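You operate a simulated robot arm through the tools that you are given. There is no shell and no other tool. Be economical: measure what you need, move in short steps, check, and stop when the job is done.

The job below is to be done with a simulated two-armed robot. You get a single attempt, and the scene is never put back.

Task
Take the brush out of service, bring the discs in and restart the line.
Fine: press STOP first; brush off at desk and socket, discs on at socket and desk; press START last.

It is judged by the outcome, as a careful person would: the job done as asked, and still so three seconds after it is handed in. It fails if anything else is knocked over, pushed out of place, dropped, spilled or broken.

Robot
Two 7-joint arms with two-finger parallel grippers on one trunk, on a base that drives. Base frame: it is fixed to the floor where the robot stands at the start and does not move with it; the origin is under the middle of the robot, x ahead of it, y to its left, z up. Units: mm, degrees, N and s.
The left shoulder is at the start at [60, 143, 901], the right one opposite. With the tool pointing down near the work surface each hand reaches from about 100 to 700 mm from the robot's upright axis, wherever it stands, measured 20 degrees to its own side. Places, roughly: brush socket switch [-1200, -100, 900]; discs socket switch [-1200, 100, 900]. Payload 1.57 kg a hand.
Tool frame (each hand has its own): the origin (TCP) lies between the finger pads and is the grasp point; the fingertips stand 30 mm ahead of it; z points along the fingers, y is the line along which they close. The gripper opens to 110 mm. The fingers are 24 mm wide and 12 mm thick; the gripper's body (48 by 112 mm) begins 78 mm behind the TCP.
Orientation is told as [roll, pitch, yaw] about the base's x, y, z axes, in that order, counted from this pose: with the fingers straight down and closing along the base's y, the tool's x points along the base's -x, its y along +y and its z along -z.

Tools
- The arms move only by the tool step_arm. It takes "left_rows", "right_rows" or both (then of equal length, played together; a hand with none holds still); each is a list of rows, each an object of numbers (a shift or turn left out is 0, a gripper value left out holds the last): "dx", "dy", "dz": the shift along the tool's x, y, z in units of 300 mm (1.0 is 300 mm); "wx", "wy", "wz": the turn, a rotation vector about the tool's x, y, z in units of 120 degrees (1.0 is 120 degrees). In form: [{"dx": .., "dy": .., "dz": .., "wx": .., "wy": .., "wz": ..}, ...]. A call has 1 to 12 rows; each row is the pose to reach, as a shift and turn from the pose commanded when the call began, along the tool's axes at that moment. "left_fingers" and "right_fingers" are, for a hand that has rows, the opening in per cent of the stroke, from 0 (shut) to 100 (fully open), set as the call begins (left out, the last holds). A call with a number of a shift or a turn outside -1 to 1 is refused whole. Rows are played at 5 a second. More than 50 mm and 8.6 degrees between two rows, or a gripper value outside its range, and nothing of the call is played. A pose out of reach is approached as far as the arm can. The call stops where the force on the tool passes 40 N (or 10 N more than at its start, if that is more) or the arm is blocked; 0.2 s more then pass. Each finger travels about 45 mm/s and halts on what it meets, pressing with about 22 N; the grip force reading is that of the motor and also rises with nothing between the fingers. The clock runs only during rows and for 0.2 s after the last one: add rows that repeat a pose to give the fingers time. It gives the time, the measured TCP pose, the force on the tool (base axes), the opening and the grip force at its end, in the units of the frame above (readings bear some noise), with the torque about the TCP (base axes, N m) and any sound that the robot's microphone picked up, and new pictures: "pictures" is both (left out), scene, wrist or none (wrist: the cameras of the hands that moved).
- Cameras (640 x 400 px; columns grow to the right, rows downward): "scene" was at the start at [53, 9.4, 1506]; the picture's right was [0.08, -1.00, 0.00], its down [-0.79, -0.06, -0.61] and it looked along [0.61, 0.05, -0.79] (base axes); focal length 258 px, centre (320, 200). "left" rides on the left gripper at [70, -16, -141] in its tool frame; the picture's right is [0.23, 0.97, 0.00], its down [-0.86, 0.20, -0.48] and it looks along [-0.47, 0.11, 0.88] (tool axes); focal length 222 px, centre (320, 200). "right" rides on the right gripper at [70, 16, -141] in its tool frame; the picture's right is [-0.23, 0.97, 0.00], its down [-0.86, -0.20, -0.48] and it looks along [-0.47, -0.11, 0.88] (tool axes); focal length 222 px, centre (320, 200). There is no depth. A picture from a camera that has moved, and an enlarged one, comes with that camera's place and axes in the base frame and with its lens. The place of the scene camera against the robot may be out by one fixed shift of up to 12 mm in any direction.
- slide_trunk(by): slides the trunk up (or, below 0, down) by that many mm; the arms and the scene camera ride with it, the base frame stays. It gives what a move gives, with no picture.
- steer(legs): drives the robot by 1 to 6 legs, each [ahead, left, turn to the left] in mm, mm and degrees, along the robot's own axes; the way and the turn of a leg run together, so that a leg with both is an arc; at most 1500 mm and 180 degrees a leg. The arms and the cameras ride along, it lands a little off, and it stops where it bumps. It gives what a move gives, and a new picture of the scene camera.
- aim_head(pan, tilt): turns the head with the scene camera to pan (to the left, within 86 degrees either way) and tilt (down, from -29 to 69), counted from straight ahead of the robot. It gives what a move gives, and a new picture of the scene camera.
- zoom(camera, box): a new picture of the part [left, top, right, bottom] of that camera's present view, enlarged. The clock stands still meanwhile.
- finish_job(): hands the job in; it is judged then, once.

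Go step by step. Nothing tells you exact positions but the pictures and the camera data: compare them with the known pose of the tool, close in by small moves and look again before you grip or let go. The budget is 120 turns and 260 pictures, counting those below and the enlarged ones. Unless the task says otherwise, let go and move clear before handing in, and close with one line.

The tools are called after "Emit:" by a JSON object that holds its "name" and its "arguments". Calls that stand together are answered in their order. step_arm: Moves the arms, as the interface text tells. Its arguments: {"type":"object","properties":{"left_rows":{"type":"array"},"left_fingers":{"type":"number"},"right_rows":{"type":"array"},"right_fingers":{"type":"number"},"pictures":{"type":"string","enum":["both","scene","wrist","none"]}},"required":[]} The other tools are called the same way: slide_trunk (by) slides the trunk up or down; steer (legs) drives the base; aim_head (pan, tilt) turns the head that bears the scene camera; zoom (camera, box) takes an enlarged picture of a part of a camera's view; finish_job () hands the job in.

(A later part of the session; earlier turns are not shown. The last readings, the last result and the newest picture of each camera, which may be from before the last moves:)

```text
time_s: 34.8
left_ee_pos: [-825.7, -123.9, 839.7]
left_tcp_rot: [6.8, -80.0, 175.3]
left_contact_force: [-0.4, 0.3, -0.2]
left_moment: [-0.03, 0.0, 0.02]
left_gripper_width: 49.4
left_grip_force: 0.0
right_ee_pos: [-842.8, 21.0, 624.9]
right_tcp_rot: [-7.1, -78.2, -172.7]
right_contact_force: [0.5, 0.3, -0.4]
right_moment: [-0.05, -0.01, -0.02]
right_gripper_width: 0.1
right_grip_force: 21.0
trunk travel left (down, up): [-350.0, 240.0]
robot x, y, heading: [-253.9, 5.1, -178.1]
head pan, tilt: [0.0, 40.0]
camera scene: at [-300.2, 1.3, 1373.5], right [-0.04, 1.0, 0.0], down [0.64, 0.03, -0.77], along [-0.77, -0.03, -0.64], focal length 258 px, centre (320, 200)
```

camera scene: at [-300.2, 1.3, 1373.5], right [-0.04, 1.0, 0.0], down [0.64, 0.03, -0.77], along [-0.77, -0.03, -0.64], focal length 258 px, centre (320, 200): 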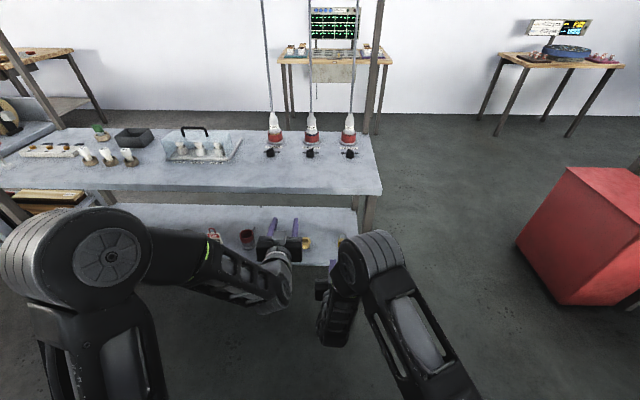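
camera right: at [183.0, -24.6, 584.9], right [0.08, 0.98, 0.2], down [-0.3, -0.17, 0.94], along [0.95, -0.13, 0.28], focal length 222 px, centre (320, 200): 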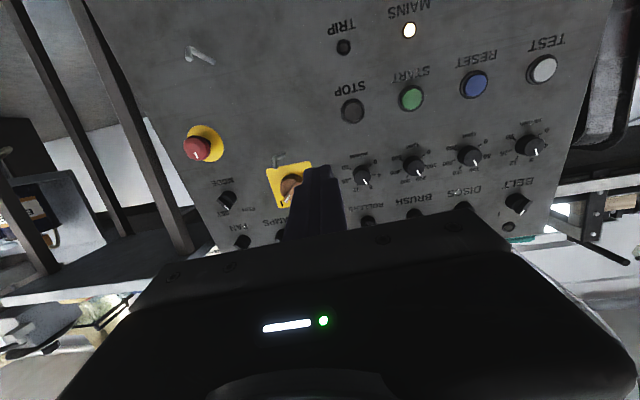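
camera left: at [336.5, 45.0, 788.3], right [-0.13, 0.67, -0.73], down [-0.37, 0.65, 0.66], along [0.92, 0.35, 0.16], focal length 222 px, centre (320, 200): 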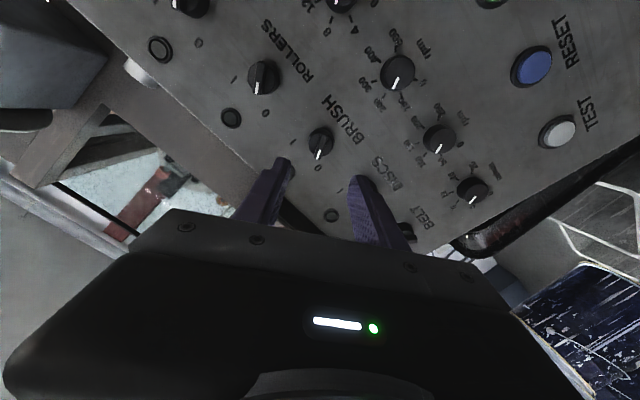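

Three sockets with plugs on hanging cables stand at the back of the table ahead. I'll enlarge them.

Emit:
{"name": "zoom", "arguments": {"camera": "scene", "box": [245, 90, 385, 178]}}

Emit:
{"name": "zoom", "arguments": {"camera": "left", "box": [0, 0, 640, 400]}}

Emit:
{"name": "zoom", "arguments": {"camera": "right", "box": [0, 0, 640, 400]}}

```text
4.55 times, centred on (315, 134) of scene
camera zoom: at [-300.2, 1.3, 1373.5], right [-0.04, 1.0, 0.0], down [0.64, 0.03, -0.77], along [-0.77, -0.03, -0.64], focal length 1171 px, centre (343, 500)
```

zoom: 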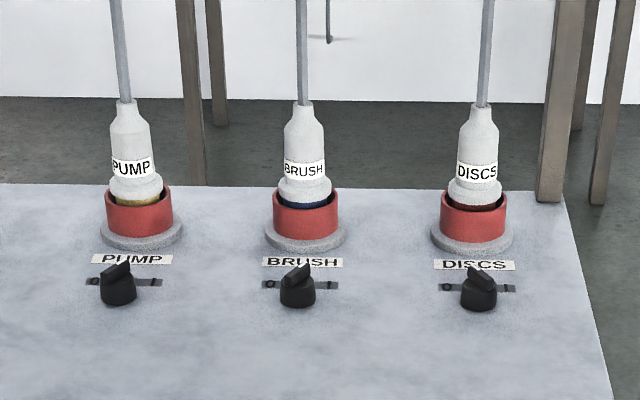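

```text
1.00 times, centred on (320, 200) of left (not enlarged: the box is as wide or as high as the picture)
camera zoom: at [-674.4, -104.2, 794.7], right [0.07, -0.98, -0.2], down [0.33, -0.17, 0.93], along [-0.94, -0.14, 0.31], focal length 222 px, centre (320, 200)
```

zoom: 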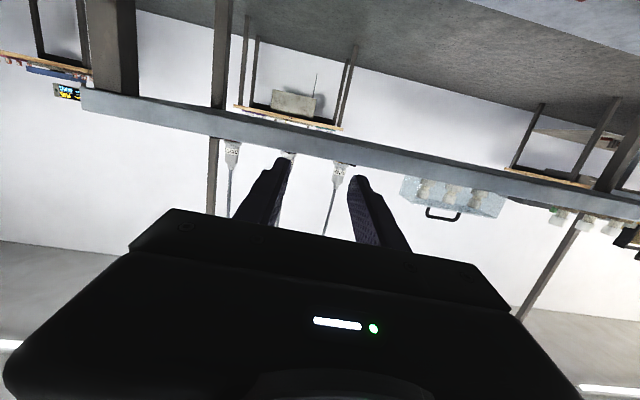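

```text
1.00 times, centred on (320, 200) of right (not enlarged: the box is as wide or as high as the picture)
camera zoom: at [-689.1, 6.8, 584.9], right [-0.04, -0.98, 0.2], down [0.3, 0.18, 0.94], along [-0.95, 0.1, 0.28], focal length 222 px, centre (320, 200)
```

zoom: 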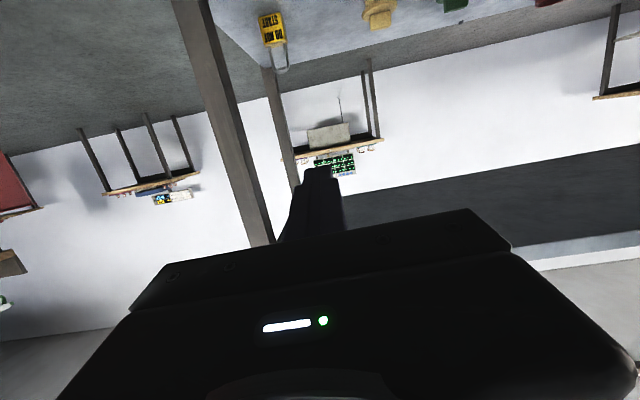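

The table has upward-facing rotary switches in front of the PUMP, BRUSH and DISCS plugs, with 0 on the left and I on the right. BRUSH leans to I and DISCS to 0. I'll raise the trunk and swing both hands back to pointing down before driving in.

Emit:
{"name": "slide_trunk", "arguments": {"by": 200}}

Emit:
{"name": "step_arm", "arguments": {"right_rows": [{"wy": 0.065, "dx": -0.058, "dy": -0.037, "dz": -0.051}, {"wy": 0.13, "dx": -0.116, "dy": -0.073, "dz": -0.103}, {"wy": 0.195, "dx": -0.174, "dy": -0.11, "dz": -0.154}, {"wy": 0.26, "dx": -0.232, "dy": -0.147, "dz": -0.205}, {"wy": 0.325, "dx": -0.29, "dy": -0.183, "dz": -0.257}, {"wy": 0.39, "dx": -0.348, "dy": -0.22, "dz": -0.308}, {"wy": 0.455, "dx": -0.406, "dy": -0.257, "dz": -0.36}, {"wy": 0.52, "dx": -0.464, "dy": -0.293, "dz": -0.411}, {"wy": 0.585, "dx": -0.522, "dy": -0.33, "dz": -0.462}, {"wy": 0.65, "dx": -0.58, "dy": -0.367, "dz": -0.513}], "left_rows": [{"wy": 0.0667, "dx": -0.006, "dy": 0.027, "dz": -0.042}, {"wy": 0.1333, "dx": -0.012, "dy": 0.053, "dz": -0.083}, {"wy": 0.2, "dx": -0.018, "dy": 0.08, "dz": -0.125}, {"wy": 0.2667, "dx": -0.024, "dy": 0.107, "dz": -0.167}, {"wy": 0.3333, "dx": -0.03, "dy": 0.133, "dz": -0.208}, {"wy": 0.4, "dx": -0.036, "dy": 0.16, "dz": -0.25}, {"wy": 0.4667, "dx": -0.042, "dy": 0.187, "dz": -0.292}, {"wy": 0.5333, "dx": -0.048, "dy": 0.213, "dz": -0.333}, {"wy": 0.6, "dx": -0.054, "dy": 0.24, "dz": -0.375}, {"wy": 0.6667, "dx": -0.06, "dy": 0.267, "dz": -0.417}]}}

```text
time_s: 37.0
left_ee_pos: [-825.0, -123.5, 1039.3]
left_tcp_rot: [6.8, -80.0, 175.4]
left_contact_force: [0.3, -0.6, 0.5]
left_moment: [-0.01, -0.02, -0.02]
left_gripper_width: 49.7
left_grip_force: 0.0
right_ee_pos: [-841.9, 21.2, 826.1]
right_tcp_rot: [-7.1, -78.3, -172.8]
right_contact_force: [0.5, 0.0, 0.8]
right_moment: [-0.01, -0.02, 0.03]
right_gripper_width: 0.0
right_grip_force: 21.6
trunk travel left (down, up): [-550.0, 40.0]
robot x, y, heading: [-253.0, 0.3, -177.8]
head pan, tilt: [0.0, 40.0]
```

```text
time_s: 39.1
left_ee_pos: [-703.9, -197.6, 1082.2]
left_tcp_rot: [1.1, 0.0, -178.1]
left_contact_force: [-0.3, 0.5, 0.3]
left_moment: [0.0, -0.03, -0.01]
left_gripper_width: 49.6
left_grip_force: 0.0
right_ee_pos: [-727.3, 128.7, 1030.0]
right_tcp_rot: [-1.4, -0.2, -179.7]
right_contact_force: [0.2, 0.3, 0.6]
right_moment: [-0.04, 0.0, 0.0]
right_gripper_width: 0.1
right_grip_force: 20.8
trunk travel left (down, up): [-550.0, 40.0]
robot x, y, heading: [-253.8, -1.5, -177.8]
head pan, tilt: [0.0, 40.0]
camera scene: at [-300.8, 1.3, 1573.4], right [-0.04, 1.0, 0.0], down [0.64, 0.03, -0.77], along [-0.77, -0.03, -0.64], focal length 258 px, centre (320, 200)
camera right: at [-655.8, 108.5, 1169.8], right [-0.22, -0.97, -0.02], down [-0.85, 0.18, 0.49], along [-0.47, 0.13, -0.87], focal length 222 px, centre (320, 200)
camera left: at [-633.5, -177.1, 1221.8], right [0.26, -0.97, 0.02], down [-0.85, -0.22, 0.48], along [-0.46, -0.14, -0.88], focal length 222 px, centre (320, 200)
```

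scene: 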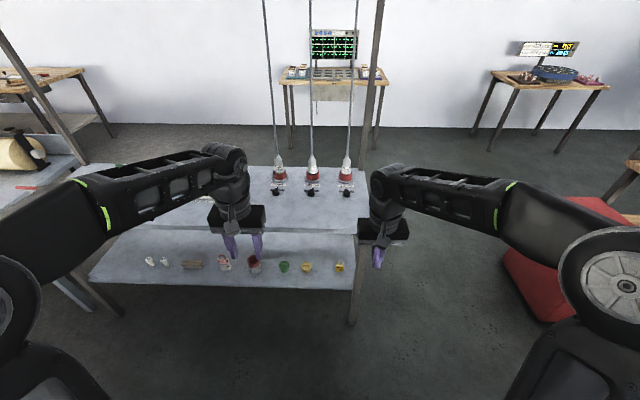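
right: 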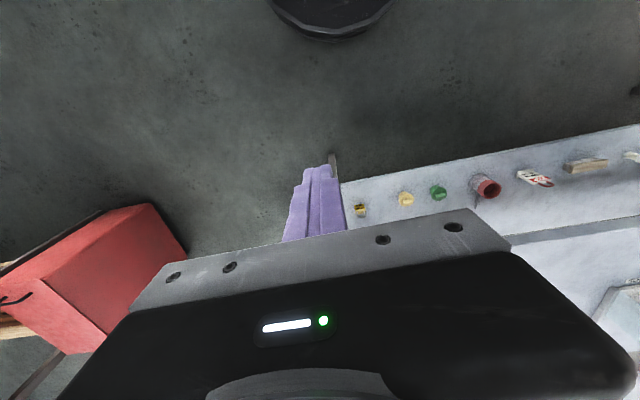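
left: 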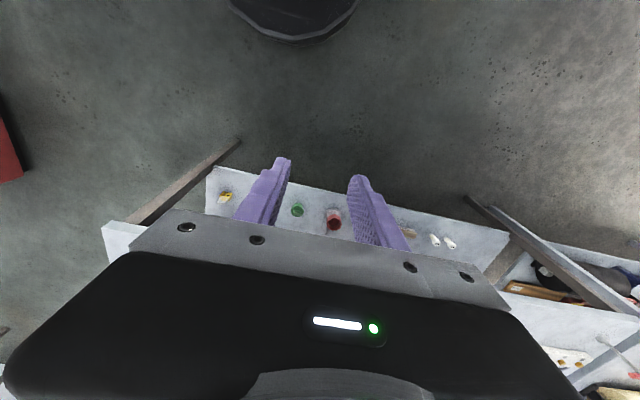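

Both hands point down, well above the tabletop. The base front has more than 350 mm to the table, so I'll drive 300 mm in and straighten.

Emit:
{"name": "steer", "arguments": {"legs": [[0, 0, -2.2], [300, 0, 0]]}}

Emit:
{"name": "zoom", "arguments": {"camera": "left", "box": [0, 0, 640, 400]}}

Emit:
{"name": "zoom", "arguments": {"camera": "right", "box": [0, 0, 640, 400]}}

```text
time_s: 41.6
left_ee_pos: [-1017.5, -180.9, 1080.6]
left_tcp_rot: [1.1, 0.0, 179.8]
left_contact_force: [-1.3, 0.3, 0.1]
left_moment: [0.0, 0.01, 0.01]
left_gripper_width: 49.5
left_grip_force: 0.1
right_ee_pos: [-1029.4, 144.0, 1028.8]
right_tcp_rot: [-1.5, -0.3, 178.2]
right_contact_force: [-0.2, 0.5, -0.7]
right_moment: [-0.02, -0.03, 0.01]
right_gripper_width: 0.0
right_grip_force: 21.5
trunk travel left (down, up): [-550.0, 40.0]
robot x, y, heading: [-558.5, -0.9, -180.1]
head pan, tilt: [0.0, 40.0]
camera scene: at [-608.1, 2.9, 1573.4], right [0.0, 1.0, 0.0], down [0.64, 0.0, -0.77], along [-0.77, 0.0, -0.64], focal length 258 px, centre (320, 200)
```

scene: 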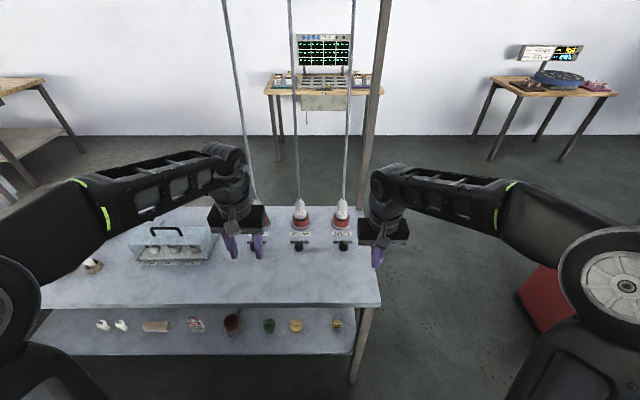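

```text
1.00 times, centred on (320, 200) of left (not enlarged: the box is as wide or as high as the picture)
camera zoom: at [-946.7, -163.4, 1221.4], right [0.23, -0.97, 0.02], down [-0.86, -0.19, 0.48], along [-0.47, -0.13, -0.88], focal length 222 px, centre (320, 200)
```

zoom: 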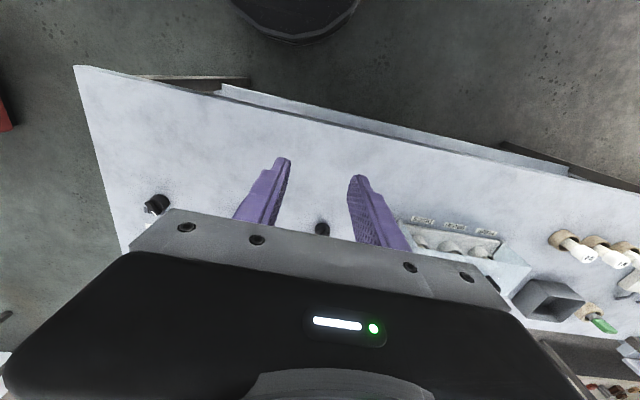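

```text
1.00 times, centred on (320, 200) of right (not enlarged: the box is as wide or as high as the picture)
camera zoom: at [-958.7, 122.7, 1169.2], right [-0.26, -0.97, -0.02], down [-0.85, 0.21, 0.49], along [-0.47, 0.15, -0.87], focal length 222 px, centre (320, 200)
```

zoom: 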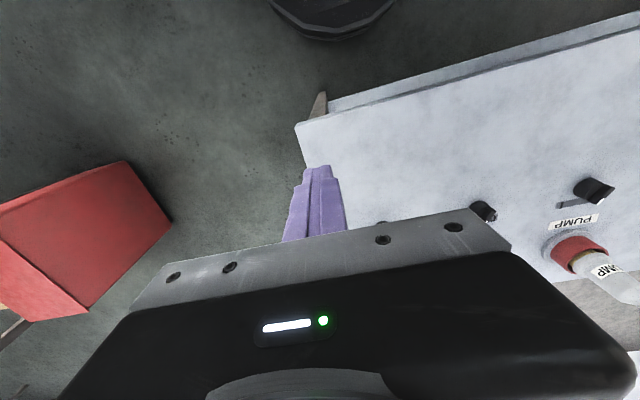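

The switches sit at about x=-1218, y=-240 (PUMP), -80 (BRUSH) and +80 (DISCS), at z≈850. I'll drive 60 mm closer, then bring the left hand above BRUSH.

Emit:
{"name": "steer", "arguments": {"legs": [[60, 0, 0]]}}

Emit:
{"name": "step_arm", "arguments": {"left_rows": [{"dx": -0.08, "dy": -0.067, "dz": 0.05}, {"dx": -0.16, "dy": -0.135, "dz": 0.1}, {"dx": -0.24, "dy": -0.2, "dz": 0.15}, {"dx": -0.32, "dy": -0.27, "dz": 0.2}, {"dx": -0.4, "dy": -0.337, "dz": 0.25}]}}

Emit:
{"name": "zoom", "arguments": {"camera": "left", "box": [220, 120, 440, 260]}}

```text
time_s: 42.6
left_ee_pos: [-1079.1, -181.7, 1079.9]
left_tcp_rot: [1.1, -0.1, 179.8]
left_contact_force: [-0.7, -0.1, 0.4]
left_moment: [0.01, -0.04, -0.03]
left_gripper_width: 49.4
left_grip_force: 0.1
right_ee_pos: [-1090.2, 144.9, 1027.2]
right_tcp_rot: [-1.3, -0.4, 178.1]
right_contact_force: [0.1, 1.1, -0.2]
right_moment: [0.02, -0.05, 0.0]
right_gripper_width: 0.0
right_grip_force: 21.4
trunk travel left (down, up): [-550.0, 40.0]
robot x, y, heading: [-619.6, -0.8, -180.0]
head pan, tilt: [0.0, 40.0]
camera scene: at [-670.2, 2.8, 1573.4], right [0.0, 1.0, 0.0], down [0.64, 0.0, -0.77], along [-0.77, 0.0, -0.64], focal length 258 px, centre (320, 200)
```

scene: 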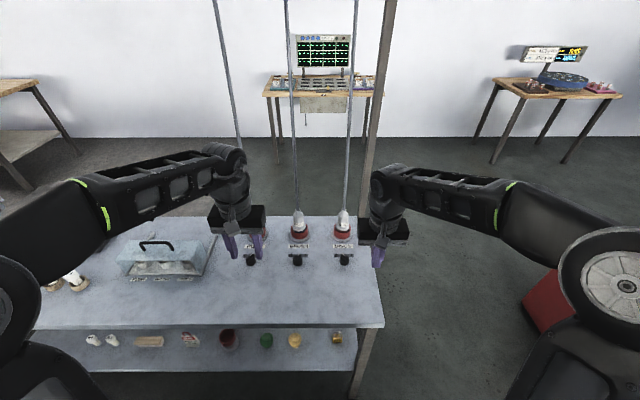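

```text
time_s: 43.8
left_ee_pos: [-1197.7, -81.9, 1003.0]
left_tcp_rot: [1.1, -0.1, 180.0]
left_contact_force: [0.0, -0.3, -0.6]
left_moment: [0.0, 0.02, 0.0]
left_gripper_width: 49.2
left_grip_force: 0.0
right_ee_pos: [-1091.4, 145.2, 1029.1]
right_tcp_rot: [-1.4, -0.3, 178.1]
right_contact_force: [0.3, -0.1, 0.3]
right_moment: [0.02, 0.0, 0.01]
right_gripper_width: 0.0
right_grip_force: 21.5
trunk travel left (down, up): [-550.0, 40.0]
robot x, y, heading: [-624.5, -3.6, -180.0]
head pan, tilt: [0.0, 40.0]
camera scene: at [-669.2, 3.2, 1573.5], right [0.0, 1.0, 0.0], down [0.64, 0.0, -0.77], along [-0.77, 0.0, -0.64], focal length 258 px, centre (320, 200)
camera left: at [-1128.1, -64.0, 1143.9], right [0.23, -0.97, 0.02], down [-0.86, -0.19, 0.48], along [-0.47, -0.13, -0.88], focal length 222 px, centre (320, 200)
```

scene: 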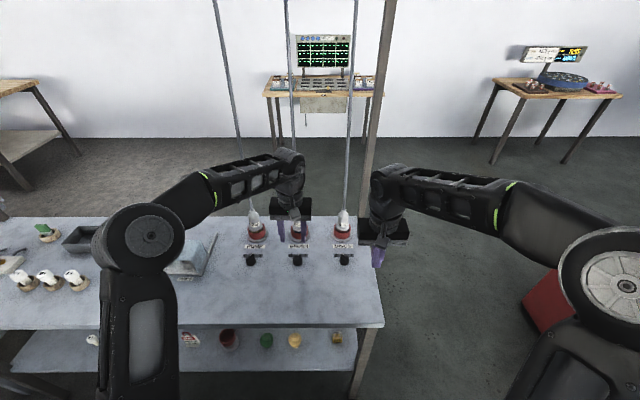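
left: 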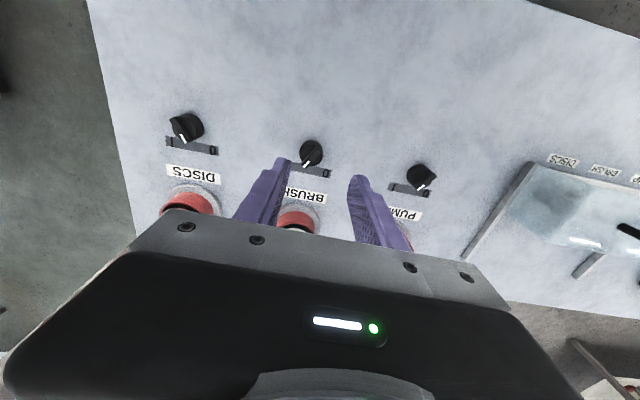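

```text
2.86 times, centred on (330, 190) of left
camera zoom: at [-1128.1, -64.0, 1143.9], right [0.23, -0.97, 0.02], down [-0.86, -0.19, 0.48], along [-0.47, -0.13, -0.88], focal length 635 px, centre (291, 229)
```

zoom: 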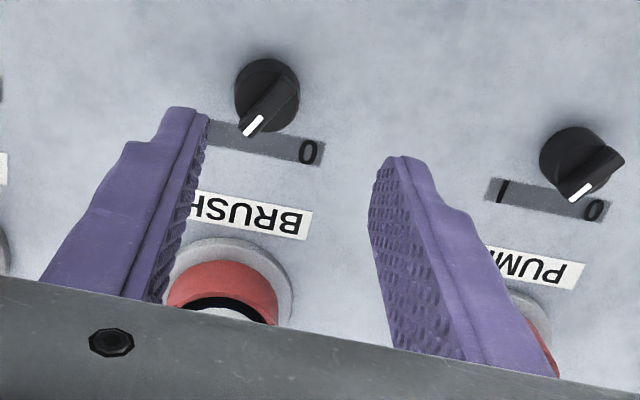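

BRUSH at the socket points to I (away-right), again about 30°. I'll centre over it, descend 60 mm and roll 30° to align.

Emit:
{"name": "step_arm", "arguments": {"left_rows": [{"dx": -0.02, "dy": -0.004, "dz": 0.05, "wz": 0.0625}, {"dx": -0.04, "dy": -0.008, "dz": 0.1, "wz": 0.125}, {"dx": -0.06, "dy": -0.012, "dz": 0.15, "wz": 0.1875}, {"dx": -0.08, "dy": -0.016, "dz": 0.2, "wz": 0.25}], "pictures": "wrist"}}

Emit:
{"name": "zoom", "arguments": {"camera": "left", "box": [230, 80, 420, 200]}}

```text
time_s: 44.8
left_ee_pos: [-1221.5, -78.6, 945.6]
left_tcp_rot: [1.0, 0.5, 149.7]
left_contact_force: [-0.2, -0.3, -0.5]
left_moment: [0.0, -0.01, -0.01]
left_gripper_width: 49.6
left_grip_force: 0.1
right_ee_pos: [-1089.4, 145.5, 1029.5]
right_tcp_rot: [-1.4, -0.4, 178.2]
right_contact_force: [0.5, -0.3, -0.2]
right_moment: [0.02, -0.01, -0.01]
right_gripper_width: 0.0
right_grip_force: 21.4
trunk travel left (down, up): [-550.0, 40.0]
robot x, y, heading: [-618.9, -3.0, -180.2]
head pan, tilt: [0.0, 40.0]
camera left: at [-1152.2, -96.9, 1086.6], right [-0.29, -0.96, 0.02], down [-0.84, 0.27, 0.47], along [-0.46, 0.12, -0.88], focal length 222 px, centre (320, 200)
```

left: 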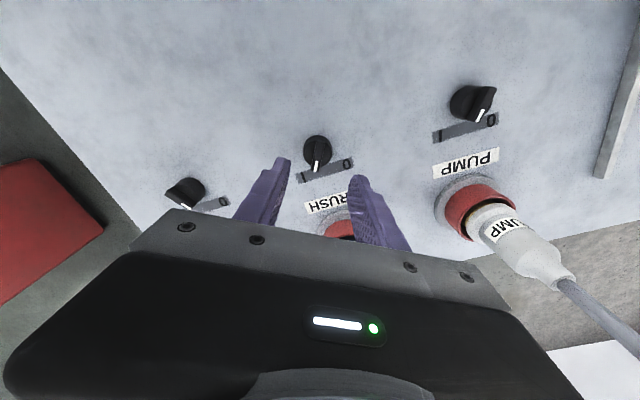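

```text
3.33 times, centred on (325, 140) of left
camera zoom: at [-1152.2, -96.9, 1086.6], right [-0.29, -0.96, 0.02], down [-0.84, 0.27, 0.47], along [-0.46, 0.12, -0.88], focal length 740 px, centre (303, 400)
```

zoom: 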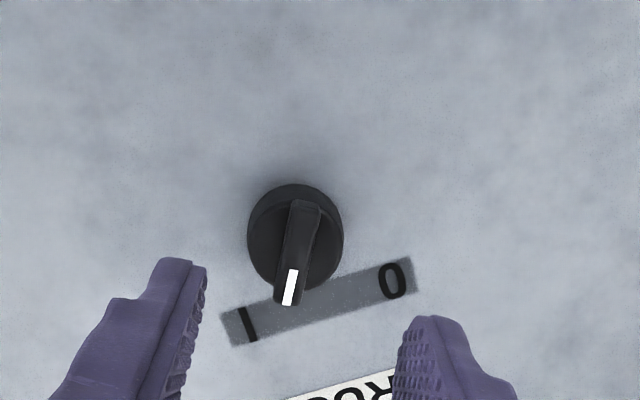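

Well centred; the knob body is about 68 mm of travel below the grip position used at the desk. Descending.

Emit:
{"name": "step_arm", "arguments": {"left_rows": [{"dy": -0.005, "dz": 0.1}, {"dy": -0.005, "dz": 0.17}, {"dy": -0.005, "dz": 0.2}, {"dy": -0.005, "dz": 0.217}], "pictures": "wrist"}}

Emit:
{"name": "zoom", "arguments": {"camera": "left", "box": [230, 100, 420, 220]}}

```text
time_s: 45.8
left_ee_pos: [-1220.6, -77.3, 879.0]
left_tcp_rot: [1.1, 0.5, 149.8]
left_contact_force: [-1.0, 0.4, -0.9]
left_moment: [0.01, -0.02, -0.01]
left_gripper_width: 49.5
left_grip_force: 0.0
right_ee_pos: [-1090.1, 144.9, 1029.7]
right_tcp_rot: [-1.4, -0.4, 178.1]
right_contact_force: [-0.1, 0.8, -0.4]
right_moment: [-0.05, -0.02, 0.02]
right_gripper_width: 0.0
right_grip_force: 20.9
trunk travel left (down, up): [-550.0, 40.0]
robot x, y, heading: [-620.6, -0.2, -179.8]
head pan, tilt: [0.0, 40.0]
camera left: at [-1151.2, -96.3, 1020.0], right [-0.29, -0.96, 0.02], down [-0.84, 0.27, 0.47], along [-0.46, 0.12, -0.88], focal length 222 px, centre (320, 200)
```

left: 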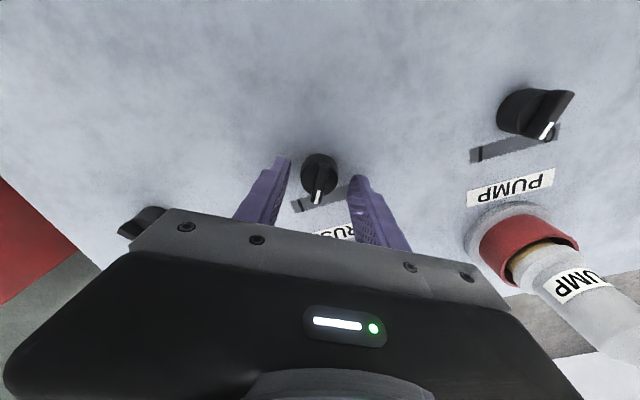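

```text
3.33 times, centred on (325, 160) of left
camera zoom: at [-1151.2, -96.3, 1020.0], right [-0.29, -0.96, 0.02], down [-0.84, 0.27, 0.47], along [-0.46, 0.12, -0.88], focal length 740 px, centre (303, 333)
```

zoom: 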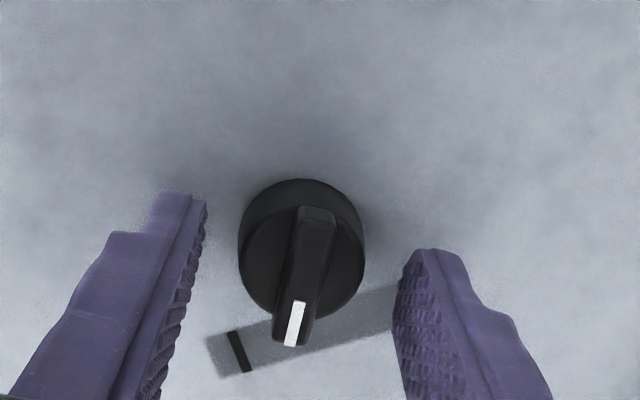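

Same picture as at the desk. I'll close on it and then turn it to 0.

Emit:
{"name": "step_arm", "arguments": {"left_rows": [{"dz": 0.005}, {"dz": 0.005}, {"dz": 0.005}, {"dz": 0.005}, {"dz": 0.005}], "left_fingers": 0, "pictures": "none"}}

Emit:
{"name": "step_arm", "arguments": {"left_rows": [{"wz": -0.06}, {"wz": -0.12}, {"wz": -0.18}, {"wz": -0.24}, {"wz": -0.3}, {"wz": -0.36}, {"wz": -0.42}, {"wz": -0.48}, {"wz": -0.53}, {"wz": -0.53}], "pictures": "wrist"}}

Emit:
{"name": "zoom", "arguments": {"camera": "left", "box": [230, 100, 420, 220]}}

```text
time_s: 47.0
left_ee_pos: [-1220.7, -74.9, 877.7]
left_tcp_rot: [0.9, 0.5, 149.9]
left_contact_force: [0.4, 2.1, 1.9]
left_moment: [0.08, -0.03, 0.03]
left_gripper_width: 30.9
left_grip_force: 39.7
right_ee_pos: [-1089.4, 146.3, 1029.0]
right_tcp_rot: [-1.4, -0.4, 178.2]
right_contact_force: [0.1, 0.1, 0.6]
right_moment: [-0.03, 0.01, -0.01]
right_gripper_width: 0.0
right_grip_force: 21.9
trunk travel left (down, up): [-550.0, 40.0]
robot x, y, heading: [-619.4, -0.9, -180.0]
head pan, tilt: [0.0, 40.0]
```

```text
time_s: 49.2
left_ee_pos: [-1220.7, -79.3, 877.4]
left_tcp_rot: [0.9, -0.8, -146.6]
left_contact_force: [2.7, -1.1, -1.5]
left_moment: [-0.46, 0.67, -0.22]
left_gripper_width: 30.7
left_grip_force: 39.8
right_ee_pos: [-1090.5, 145.5, 1028.7]
right_tcp_rot: [-1.4, -0.5, 178.1]
right_contact_force: [0.0, -0.2, 0.1]
right_moment: [-0.03, 0.01, -0.03]
right_gripper_width: 0.0
right_grip_force: 21.0
trunk travel left (down, up): [-550.0, 40.0]
robot x, y, heading: [-624.3, -0.1, -179.8]
head pan, tilt: [0.0, 40.0]
camera left: at [-1170.5, -24.5, 1017.4], right [0.73, -0.69, 0.01], down [-0.6, -0.63, 0.49], along [-0.33, -0.37, -0.87], focal length 222 px, centre (320, 200)
```

left: 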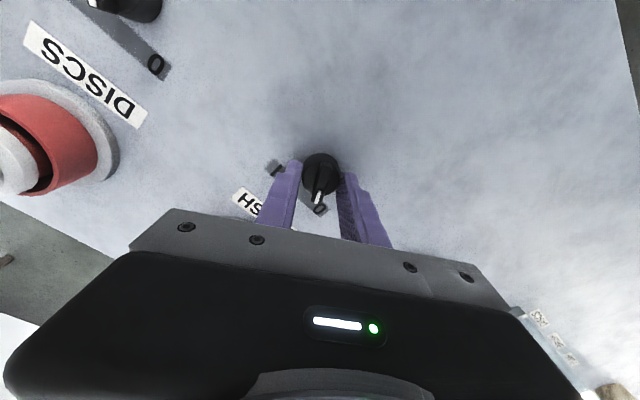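

```text
3.33 times, centred on (325, 160) of left
camera zoom: at [-1170.5, -24.5, 1017.4], right [0.73, -0.69, 0.01], down [-0.6, -0.63, 0.49], along [-0.33, -0.37, -0.87], focal length 740 px, centre (303, 333)
```

zoom: 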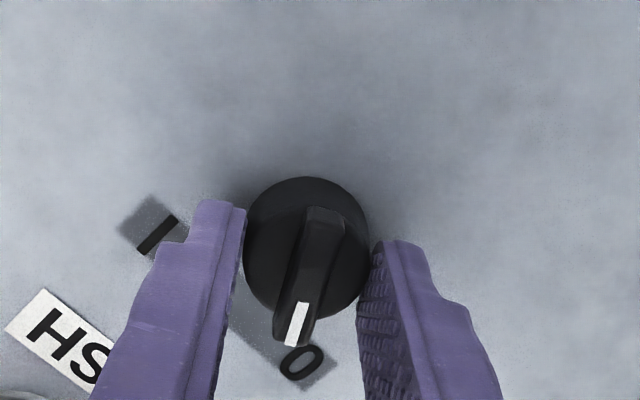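

BRUSH's socket switch points at 0. I'll release and lift clear.

Emit:
{"name": "step_arm", "arguments": {"left_rows": [{"dz": 0}, {"dz": 0}, {"dz": 0}, {"dz": -0.12}, {"dz": -0.26}, {"dz": -0.42}], "left_fingers": 45, "pictures": "wrist"}}

Emit:
{"name": "zoom", "arguments": {"camera": "left", "box": [100, 50, 420, 250]}}

```text
time_s: 50.6
left_ee_pos: [-1216.9, -72.4, 1004.6]
left_tcp_rot: [1.0, -0.7, -146.5]
left_contact_force: [0.3, 0.0, -0.2]
left_moment: [-0.01, 0.0, 0.0]
left_gripper_width: 49.5
left_grip_force: 0.0
right_ee_pos: [-1089.2, 146.6, 1029.7]
right_tcp_rot: [-1.4, -0.5, 178.2]
right_contact_force: [0.1, 0.2, -0.1]
right_moment: [0.0, 0.05, 0.03]
right_gripper_width: 0.1
right_grip_force: 21.1
trunk travel left (down, up): [-550.0, 40.0]
robot x, y, heading: [-621.3, 1.8, -180.1]
head pan, tilt: [0.0, 40.0]
camera left: at [-1167.0, -19.3, 1144.3], right [0.73, -0.69, 0.01], down [-0.6, -0.63, 0.49], along [-0.33, -0.37, -0.87], focal length 222 px, centre (320, 200)
```

left: 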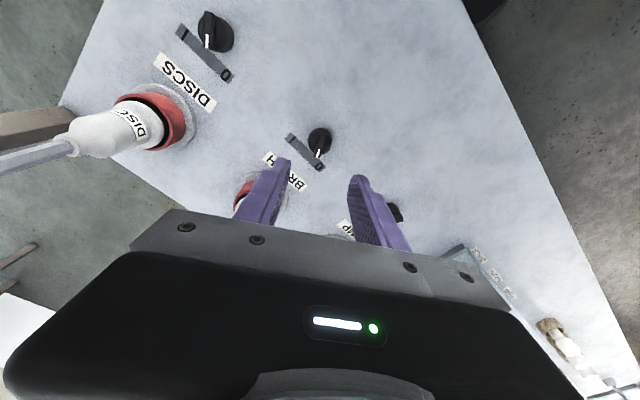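

```text
2.00 times, centred on (260, 150) of left
camera zoom: at [-1167.0, -19.3, 1144.3], right [0.73, -0.69, 0.01], down [-0.6, -0.63, 0.49], along [-0.33, -0.37, -0.87], focal length 444 px, centre (440, 300)
```

zoom: 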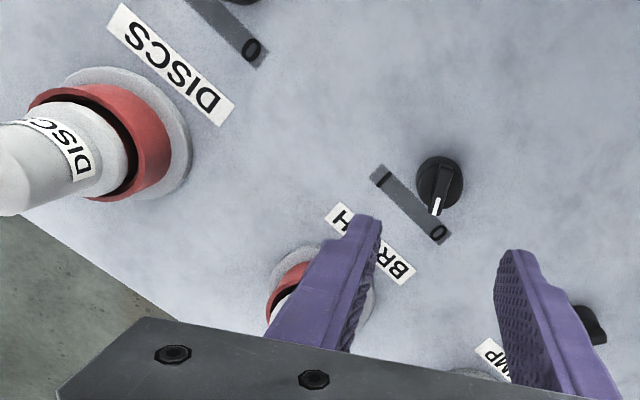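

BRUSH's socket is at 0. The left hand moves away while the right, opened, goes above the DISCS switch, rolled to suit the 0 position.

Emit:
{"name": "step_arm", "arguments": {"left_rows": [{"dx": 0.028, "dy": 0.098, "dz": -0.033, "wz": 0.046}, {"dx": 0.056, "dy": 0.196, "dz": -0.066, "wz": 0.093}, {"dx": 0.084, "dy": 0.295, "dz": -0.1, "wz": 0.14}, {"dx": 0.112, "dy": 0.393, "dz": -0.133, "wz": 0.187}, {"dx": 0.14, "dy": 0.491, "dz": -0.166, "wz": 0.233}, {"dx": 0.168, "dy": 0.59, "dz": -0.2, "wz": 0.28}], "right_rows": [{"dx": 0, "dy": 0}, {"dx": -0.086, "dy": 0.044, "dz": 0.056, "wz": -0.05}, {"dx": -0.172, "dy": 0.088, "dz": 0.112, "wz": -0.1}, {"dx": -0.258, "dy": 0.132, "dz": 0.168, "wz": -0.15}, {"dx": -0.344, "dy": 0.176, "dz": 0.224, "wz": -0.2}, {"dx": -0.43, "dy": 0.22, "dz": 0.28, "wz": -0.25}], "right_fingers": 45, "pictures": "both"}}

Emit:
{"name": "zoom", "arguments": {"camera": "right", "box": [230, 80, 420, 200]}}

```text
time_s: 52.0
left_ee_pos: [-1079.3, -191.4, 1068.4]
left_tcp_rot: [1.2, 0.0, 179.7]
left_contact_force: [0.1, 0.4, 0.2]
left_moment: [0.01, -0.01, 0.01]
left_gripper_width: 49.5
left_grip_force: 0.1
right_ee_pos: [-1221.6, 84.0, 942.7]
right_tcp_rot: [-1.5, 0.4, -151.8]
right_contact_force: [0.2, 0.6, 0.5]
right_moment: [0.0, 0.03, 0.0]
right_gripper_width: 49.7
right_grip_force: 0.1
trunk travel left (down, up): [-550.0, 40.0]
robot x, y, heading: [-619.9, -3.0, -179.9]
head pan, tilt: [0.0, 40.0]
camera scene: at [-668.1, 2.6, 1573.5], right [0.0, 1.0, 0.0], down [0.64, 0.0, -0.77], along [-0.77, 0.0, -0.64], focal length 258 px, centre (320, 200)
camera right: at [-1150.6, 99.1, 1084.1], right [0.26, -0.97, -0.03], down [-0.84, -0.24, 0.48], along [-0.47, -0.1, -0.88], focal length 222 px, centre (320, 200)
camera left: at [-1008.9, -174.3, 1208.6], right [0.22, -0.97, 0.02], down [-0.86, -0.18, 0.48], along [-0.47, -0.12, -0.88], focal length 222 px, centre (320, 200)
```

scene: 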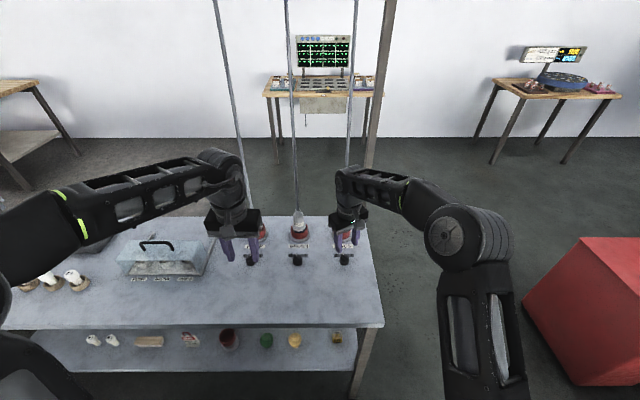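
right: 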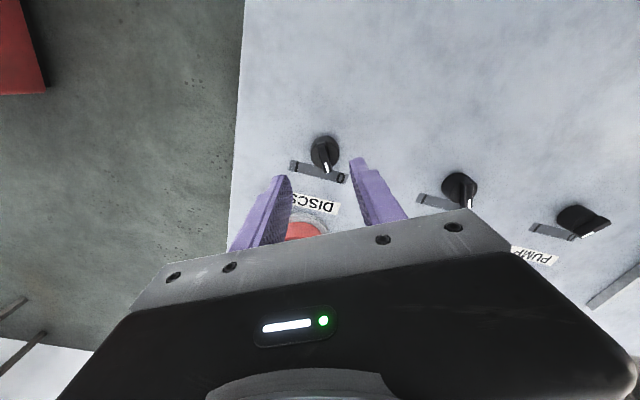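
left: 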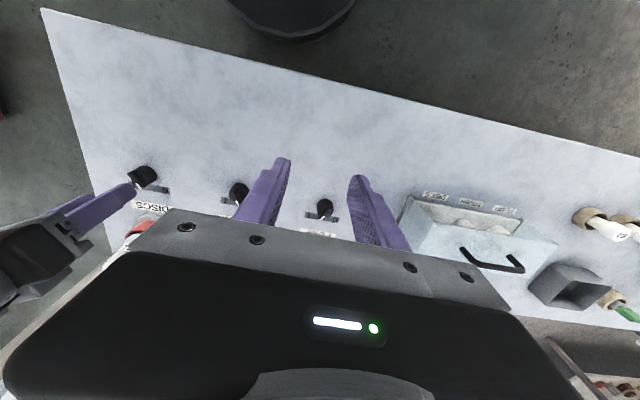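

```text
3.33 times, centred on (325, 140) of right
camera zoom: at [-1150.6, 99.1, 1084.1], right [0.26, -0.97, -0.03], down [-0.84, -0.24, 0.48], along [-0.47, -0.1, -0.88], focal length 740 px, centre (303, 400)
```

zoom: 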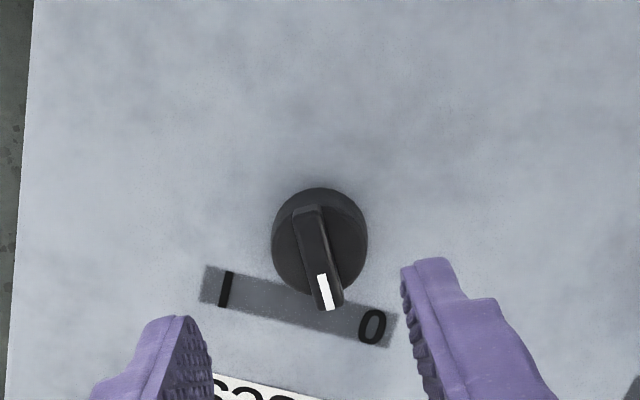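

DISCS points at 0; I'm about 5 mm off in tool y. Correct, descend 65 mm, and look.

Emit:
{"name": "step_arm", "arguments": {"right_rows": [{"dy": 0.015, "dz": 0.08}, {"dy": 0.015, "dz": 0.15}, {"dy": 0.015, "dz": 0.19}, {"dy": 0.015, "dz": 0.215}], "pictures": "wrist"}}

Emit:
{"name": "zoom", "arguments": {"camera": "right", "box": [230, 100, 420, 220]}}

```text
time_s: 53.0
left_ee_pos: [-1080.3, -192.5, 1067.9]
left_tcp_rot: [1.2, -0.1, 179.9]
left_contact_force: [-0.4, 0.2, 0.2]
left_moment: [0.0, -0.03, 0.0]
left_gripper_width: 49.2
left_grip_force: 0.1
right_ee_pos: [-1219.8, 82.8, 880.5]
right_tcp_rot: [-1.3, 0.4, -151.9]
right_contact_force: [-0.1, 0.4, -1.0]
right_moment: [0.04, 0.02, 0.02]
right_gripper_width: 49.4
right_grip_force: 0.0
trunk travel left (down, up): [-550.0, 40.0]
robot x, y, heading: [-621.6, -0.6, -180.0]
head pan, tilt: [0.0, 40.0]
camera right: at [-1148.2, 97.3, 1021.1], right [0.26, -0.97, -0.03], down [-0.85, -0.24, 0.48], along [-0.47, -0.1, -0.88], focal length 222 px, centre (320, 200)
```

right: 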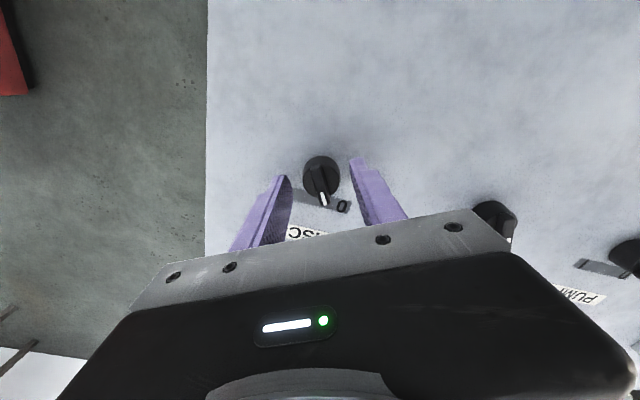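

```text
3.33 times, centred on (325, 160) of right
camera zoom: at [-1148.2, 97.3, 1021.1], right [0.26, -0.97, -0.03], down [-0.85, -0.24, 0.48], along [-0.47, -0.1, -0.88], focal length 740 px, centre (303, 333)
```

zoom: 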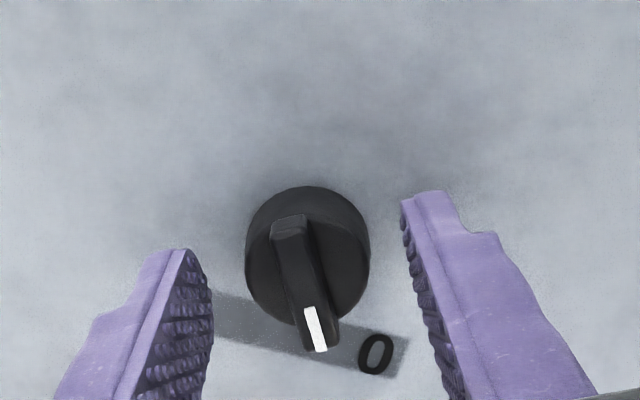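

Good placement. I'll close and turn clockwise to I.

Emit:
{"name": "step_arm", "arguments": {"right_rows": [{"dz": 0.01}, {"dz": 0.01}, {"dz": 0.01}, {"dz": 0.01}, {"dz": 0.01}], "right_fingers": 0, "pictures": "none"}}

Emit:
{"name": "step_arm", "arguments": {"right_rows": [{"wz": 0.06}, {"wz": 0.12}, {"wz": 0.18}, {"wz": 0.24}, {"wz": 0.3}, {"wz": 0.36}, {"wz": 0.42}, {"wz": 0.48}, {"wz": 0.53}, {"wz": 0.53}], "pictures": "wrist"}}

Emit:
{"name": "zoom", "arguments": {"camera": "right", "box": [230, 100, 420, 220]}}

```text
time_s: 54.2
left_ee_pos: [-1078.7, -191.9, 1067.3]
left_tcp_rot: [1.1, -0.1, 179.8]
left_contact_force: [0.0, -0.3, 0.0]
left_moment: [0.02, 0.02, 0.03]
left_gripper_width: 49.6
left_grip_force: 0.1
right_ee_pos: [-1218.8, 81.8, 878.7]
right_tcp_rot: [-1.4, 0.4, -151.9]
right_contact_force: [2.4, -4.5, 3.5]
right_moment: [-0.12, -0.23, 0.0]
right_gripper_width: 30.4
right_grip_force: 39.5
trunk travel left (down, up): [-550.0, 40.0]
robot x, y, heading: [-620.3, 2.2, -179.9]
head pan, tilt: [0.0, 40.0]
```

```text
time_s: 56.4
left_ee_pos: [-1079.2, -193.3, 1067.1]
left_tcp_rot: [1.1, -0.1, 179.8]
left_contact_force: [0.4, -0.2, 0.2]
left_moment: [0.02, -0.01, 0.04]
left_gripper_width: 49.5
left_grip_force: 0.1
right_ee_pos: [-1219.2, 81.6, 878.2]
right_tcp_rot: [-0.9, -1.3, 144.5]
right_contact_force: [5.2, -13.6, 4.8]
right_moment: [0.07, 0.57, 0.12]
right_gripper_width: 30.6
right_grip_force: 39.5
trunk travel left (down, up): [-550.0, 40.0]
robot x, y, heading: [-621.4, 3.2, -179.9]
head pan, tilt: [0.0, 40.0]
camera right: at [-1170.1, 23.9, 1017.0], right [-0.75, -0.66, -0.01], down [-0.58, 0.65, 0.5], along [-0.32, 0.38, -0.87], focal length 222 px, centre (320, 200)
```

right: 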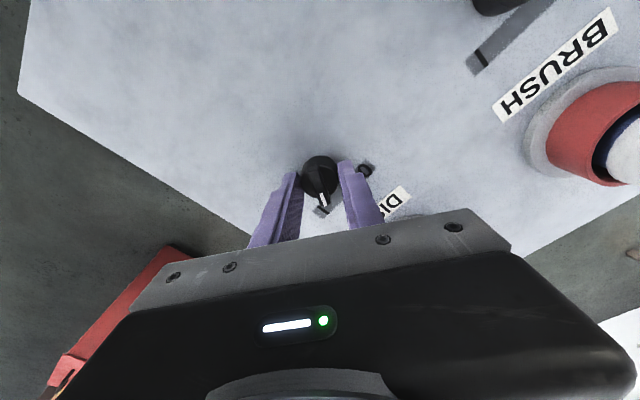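

```text
3.33 times, centred on (325, 160) of right
camera zoom: at [-1170.1, 23.9, 1017.0], right [-0.75, -0.66, -0.01], down [-0.58, 0.65, 0.5], along [-0.32, 0.38, -0.87], focal length 740 px, centre (303, 333)
```

zoom: 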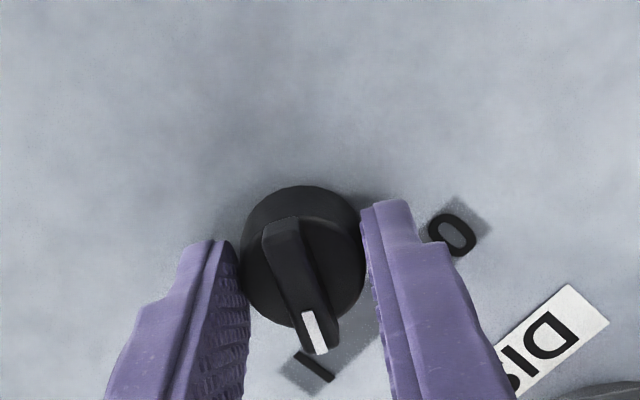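

Pointer at I. Release, lift, and check.

Emit:
{"name": "step_arm", "arguments": {"right_rows": [{"dz": 0}, {"dz": 0}, {"dz": 0}, {"dz": -0.12}, {"dz": -0.26}, {"dz": -0.42}, {"dz": -0.5, "wz": -0.05}, {"dz": -0.5, "wz": -0.1}, {"dz": -0.5, "wz": -0.16}, {"dz": -0.5, "wz": -0.22}, {"dz": -0.5, "wz": -0.28}], "right_fingers": 45, "pictures": "wrist"}}

Emit:
{"name": "zoom", "arguments": {"camera": "right", "box": [230, 90, 550, 270]}}

Emit:
{"name": "zoom", "arguments": {"camera": "scene", "box": [230, 200, 380, 290]}}

```text
time_s: 58.8
left_ee_pos: [-1080.7, -191.3, 1067.6]
left_tcp_rot: [1.1, 0.0, 179.7]
left_contact_force: [-0.2, -0.5, 0.2]
left_moment: [0.0, -0.02, 0.0]
left_gripper_width: 49.5
left_grip_force: 0.1
right_ee_pos: [-1218.6, 79.5, 1026.2]
right_tcp_rot: [-1.4, -0.4, 178.2]
right_contact_force: [0.6, -0.4, 0.5]
right_moment: [0.0, 0.01, 0.0]
right_gripper_width: 49.6
right_grip_force: 0.1
trunk travel left (down, up): [-550.0, 40.0]
robot x, y, heading: [-621.9, 2.2, -180.0]
head pan, tilt: [0.0, 40.0]
camera right: at [-1148.7, 57.1, 1166.3], right [-0.26, -0.97, -0.02], down [-0.85, 0.21, 0.49], along [-0.47, 0.15, -0.87], focal length 222 px, centre (320, 200)
```

right: 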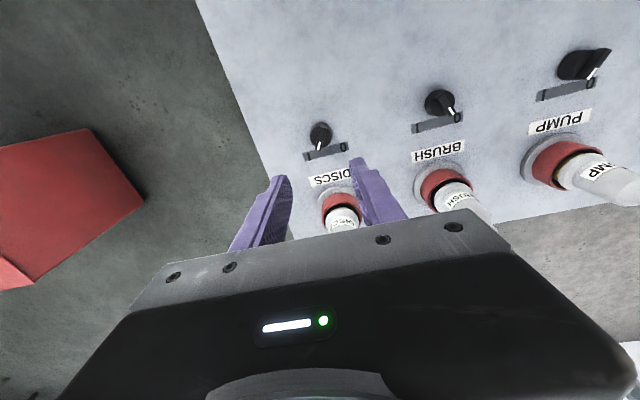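

```text
2.00 times, centred on (390, 180) of right
camera zoom: at [-1148.7, 57.1, 1166.3], right [-0.26, -0.97, -0.02], down [-0.85, 0.21, 0.49], along [-0.47, 0.15, -0.87], focal length 444 px, centre (180, 240)
```

zoom: 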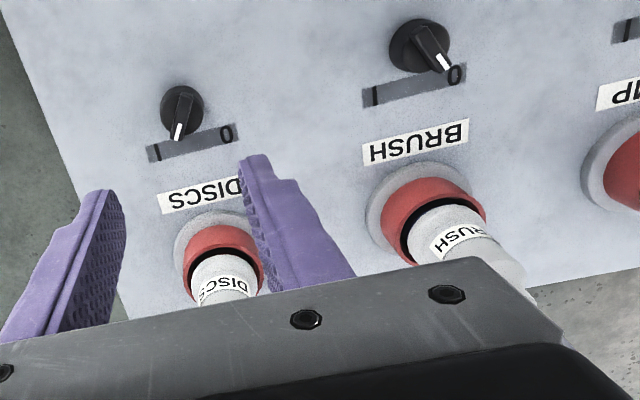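

```text
4.27 times, centred on (305, 245) of scene
camera zoom: at [-668.2, 2.9, 1573.5], right [0.0, 1.0, 0.0], down [0.64, 0.0, -0.77], along [-0.77, 0.0, -0.64], focal length 1100 px, centre (384, 8)
```

zoom: 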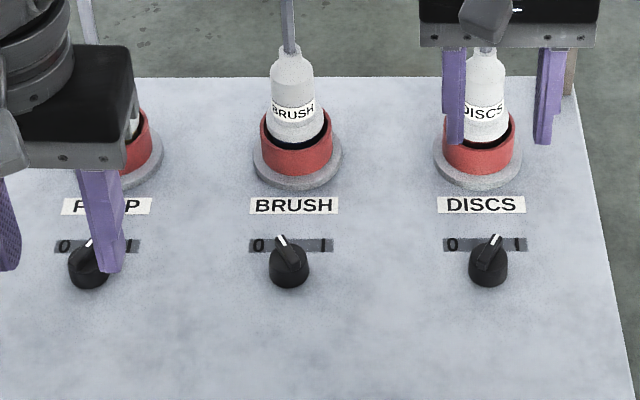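

Both sockets are right: BRUSH 0, DISCS I. I'll back straight out and turn back to the desk by the same clear side.

Emit:
{"name": "steer", "arguments": {"legs": [[-370, 0, 0], [0, 0, -90], [0, 0, -90]]}}

```text
time_s: 68.8
left_ee_pos: [204.1, 193.3, 1068.2]
left_tcp_rot: [1.3, -0.1, 0.4]
left_contact_force: [-0.1, 0.4, -0.4]
left_moment: [0.0, 0.03, 0.01]
left_gripper_width: 49.6
left_grip_force: 0.0
right_ee_pos: [347.2, -77.2, 1026.2]
right_tcp_rot: [-1.5, -0.4, -1.5]
right_contact_force: [0.2, 0.2, -0.1]
right_moment: [0.05, 0.02, 0.02]
right_gripper_width: 49.7
right_grip_force: 0.1
trunk travel left (down, up): [-550.0, 40.0]
robot x, y, heading: [-255.4, 1.9, 0.5]
head pan, tilt: [0.0, 40.0]
camera scene: at [-188.0, 1.5, 1573.5], right [0.01, -1.0, 0.0], down [-0.64, -0.01, -0.77], along [0.77, 0.01, -0.64], focal length 258 px, centre (320, 200)
```

scene: 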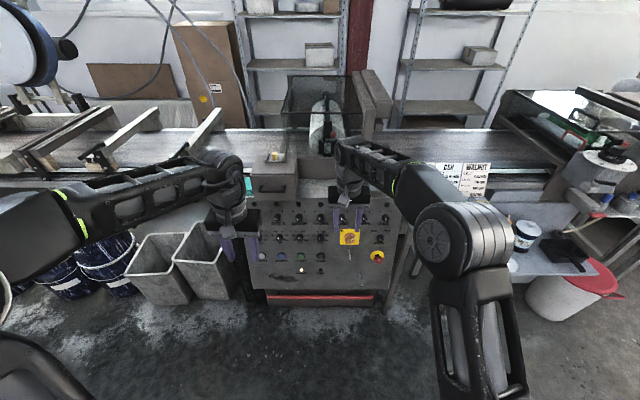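

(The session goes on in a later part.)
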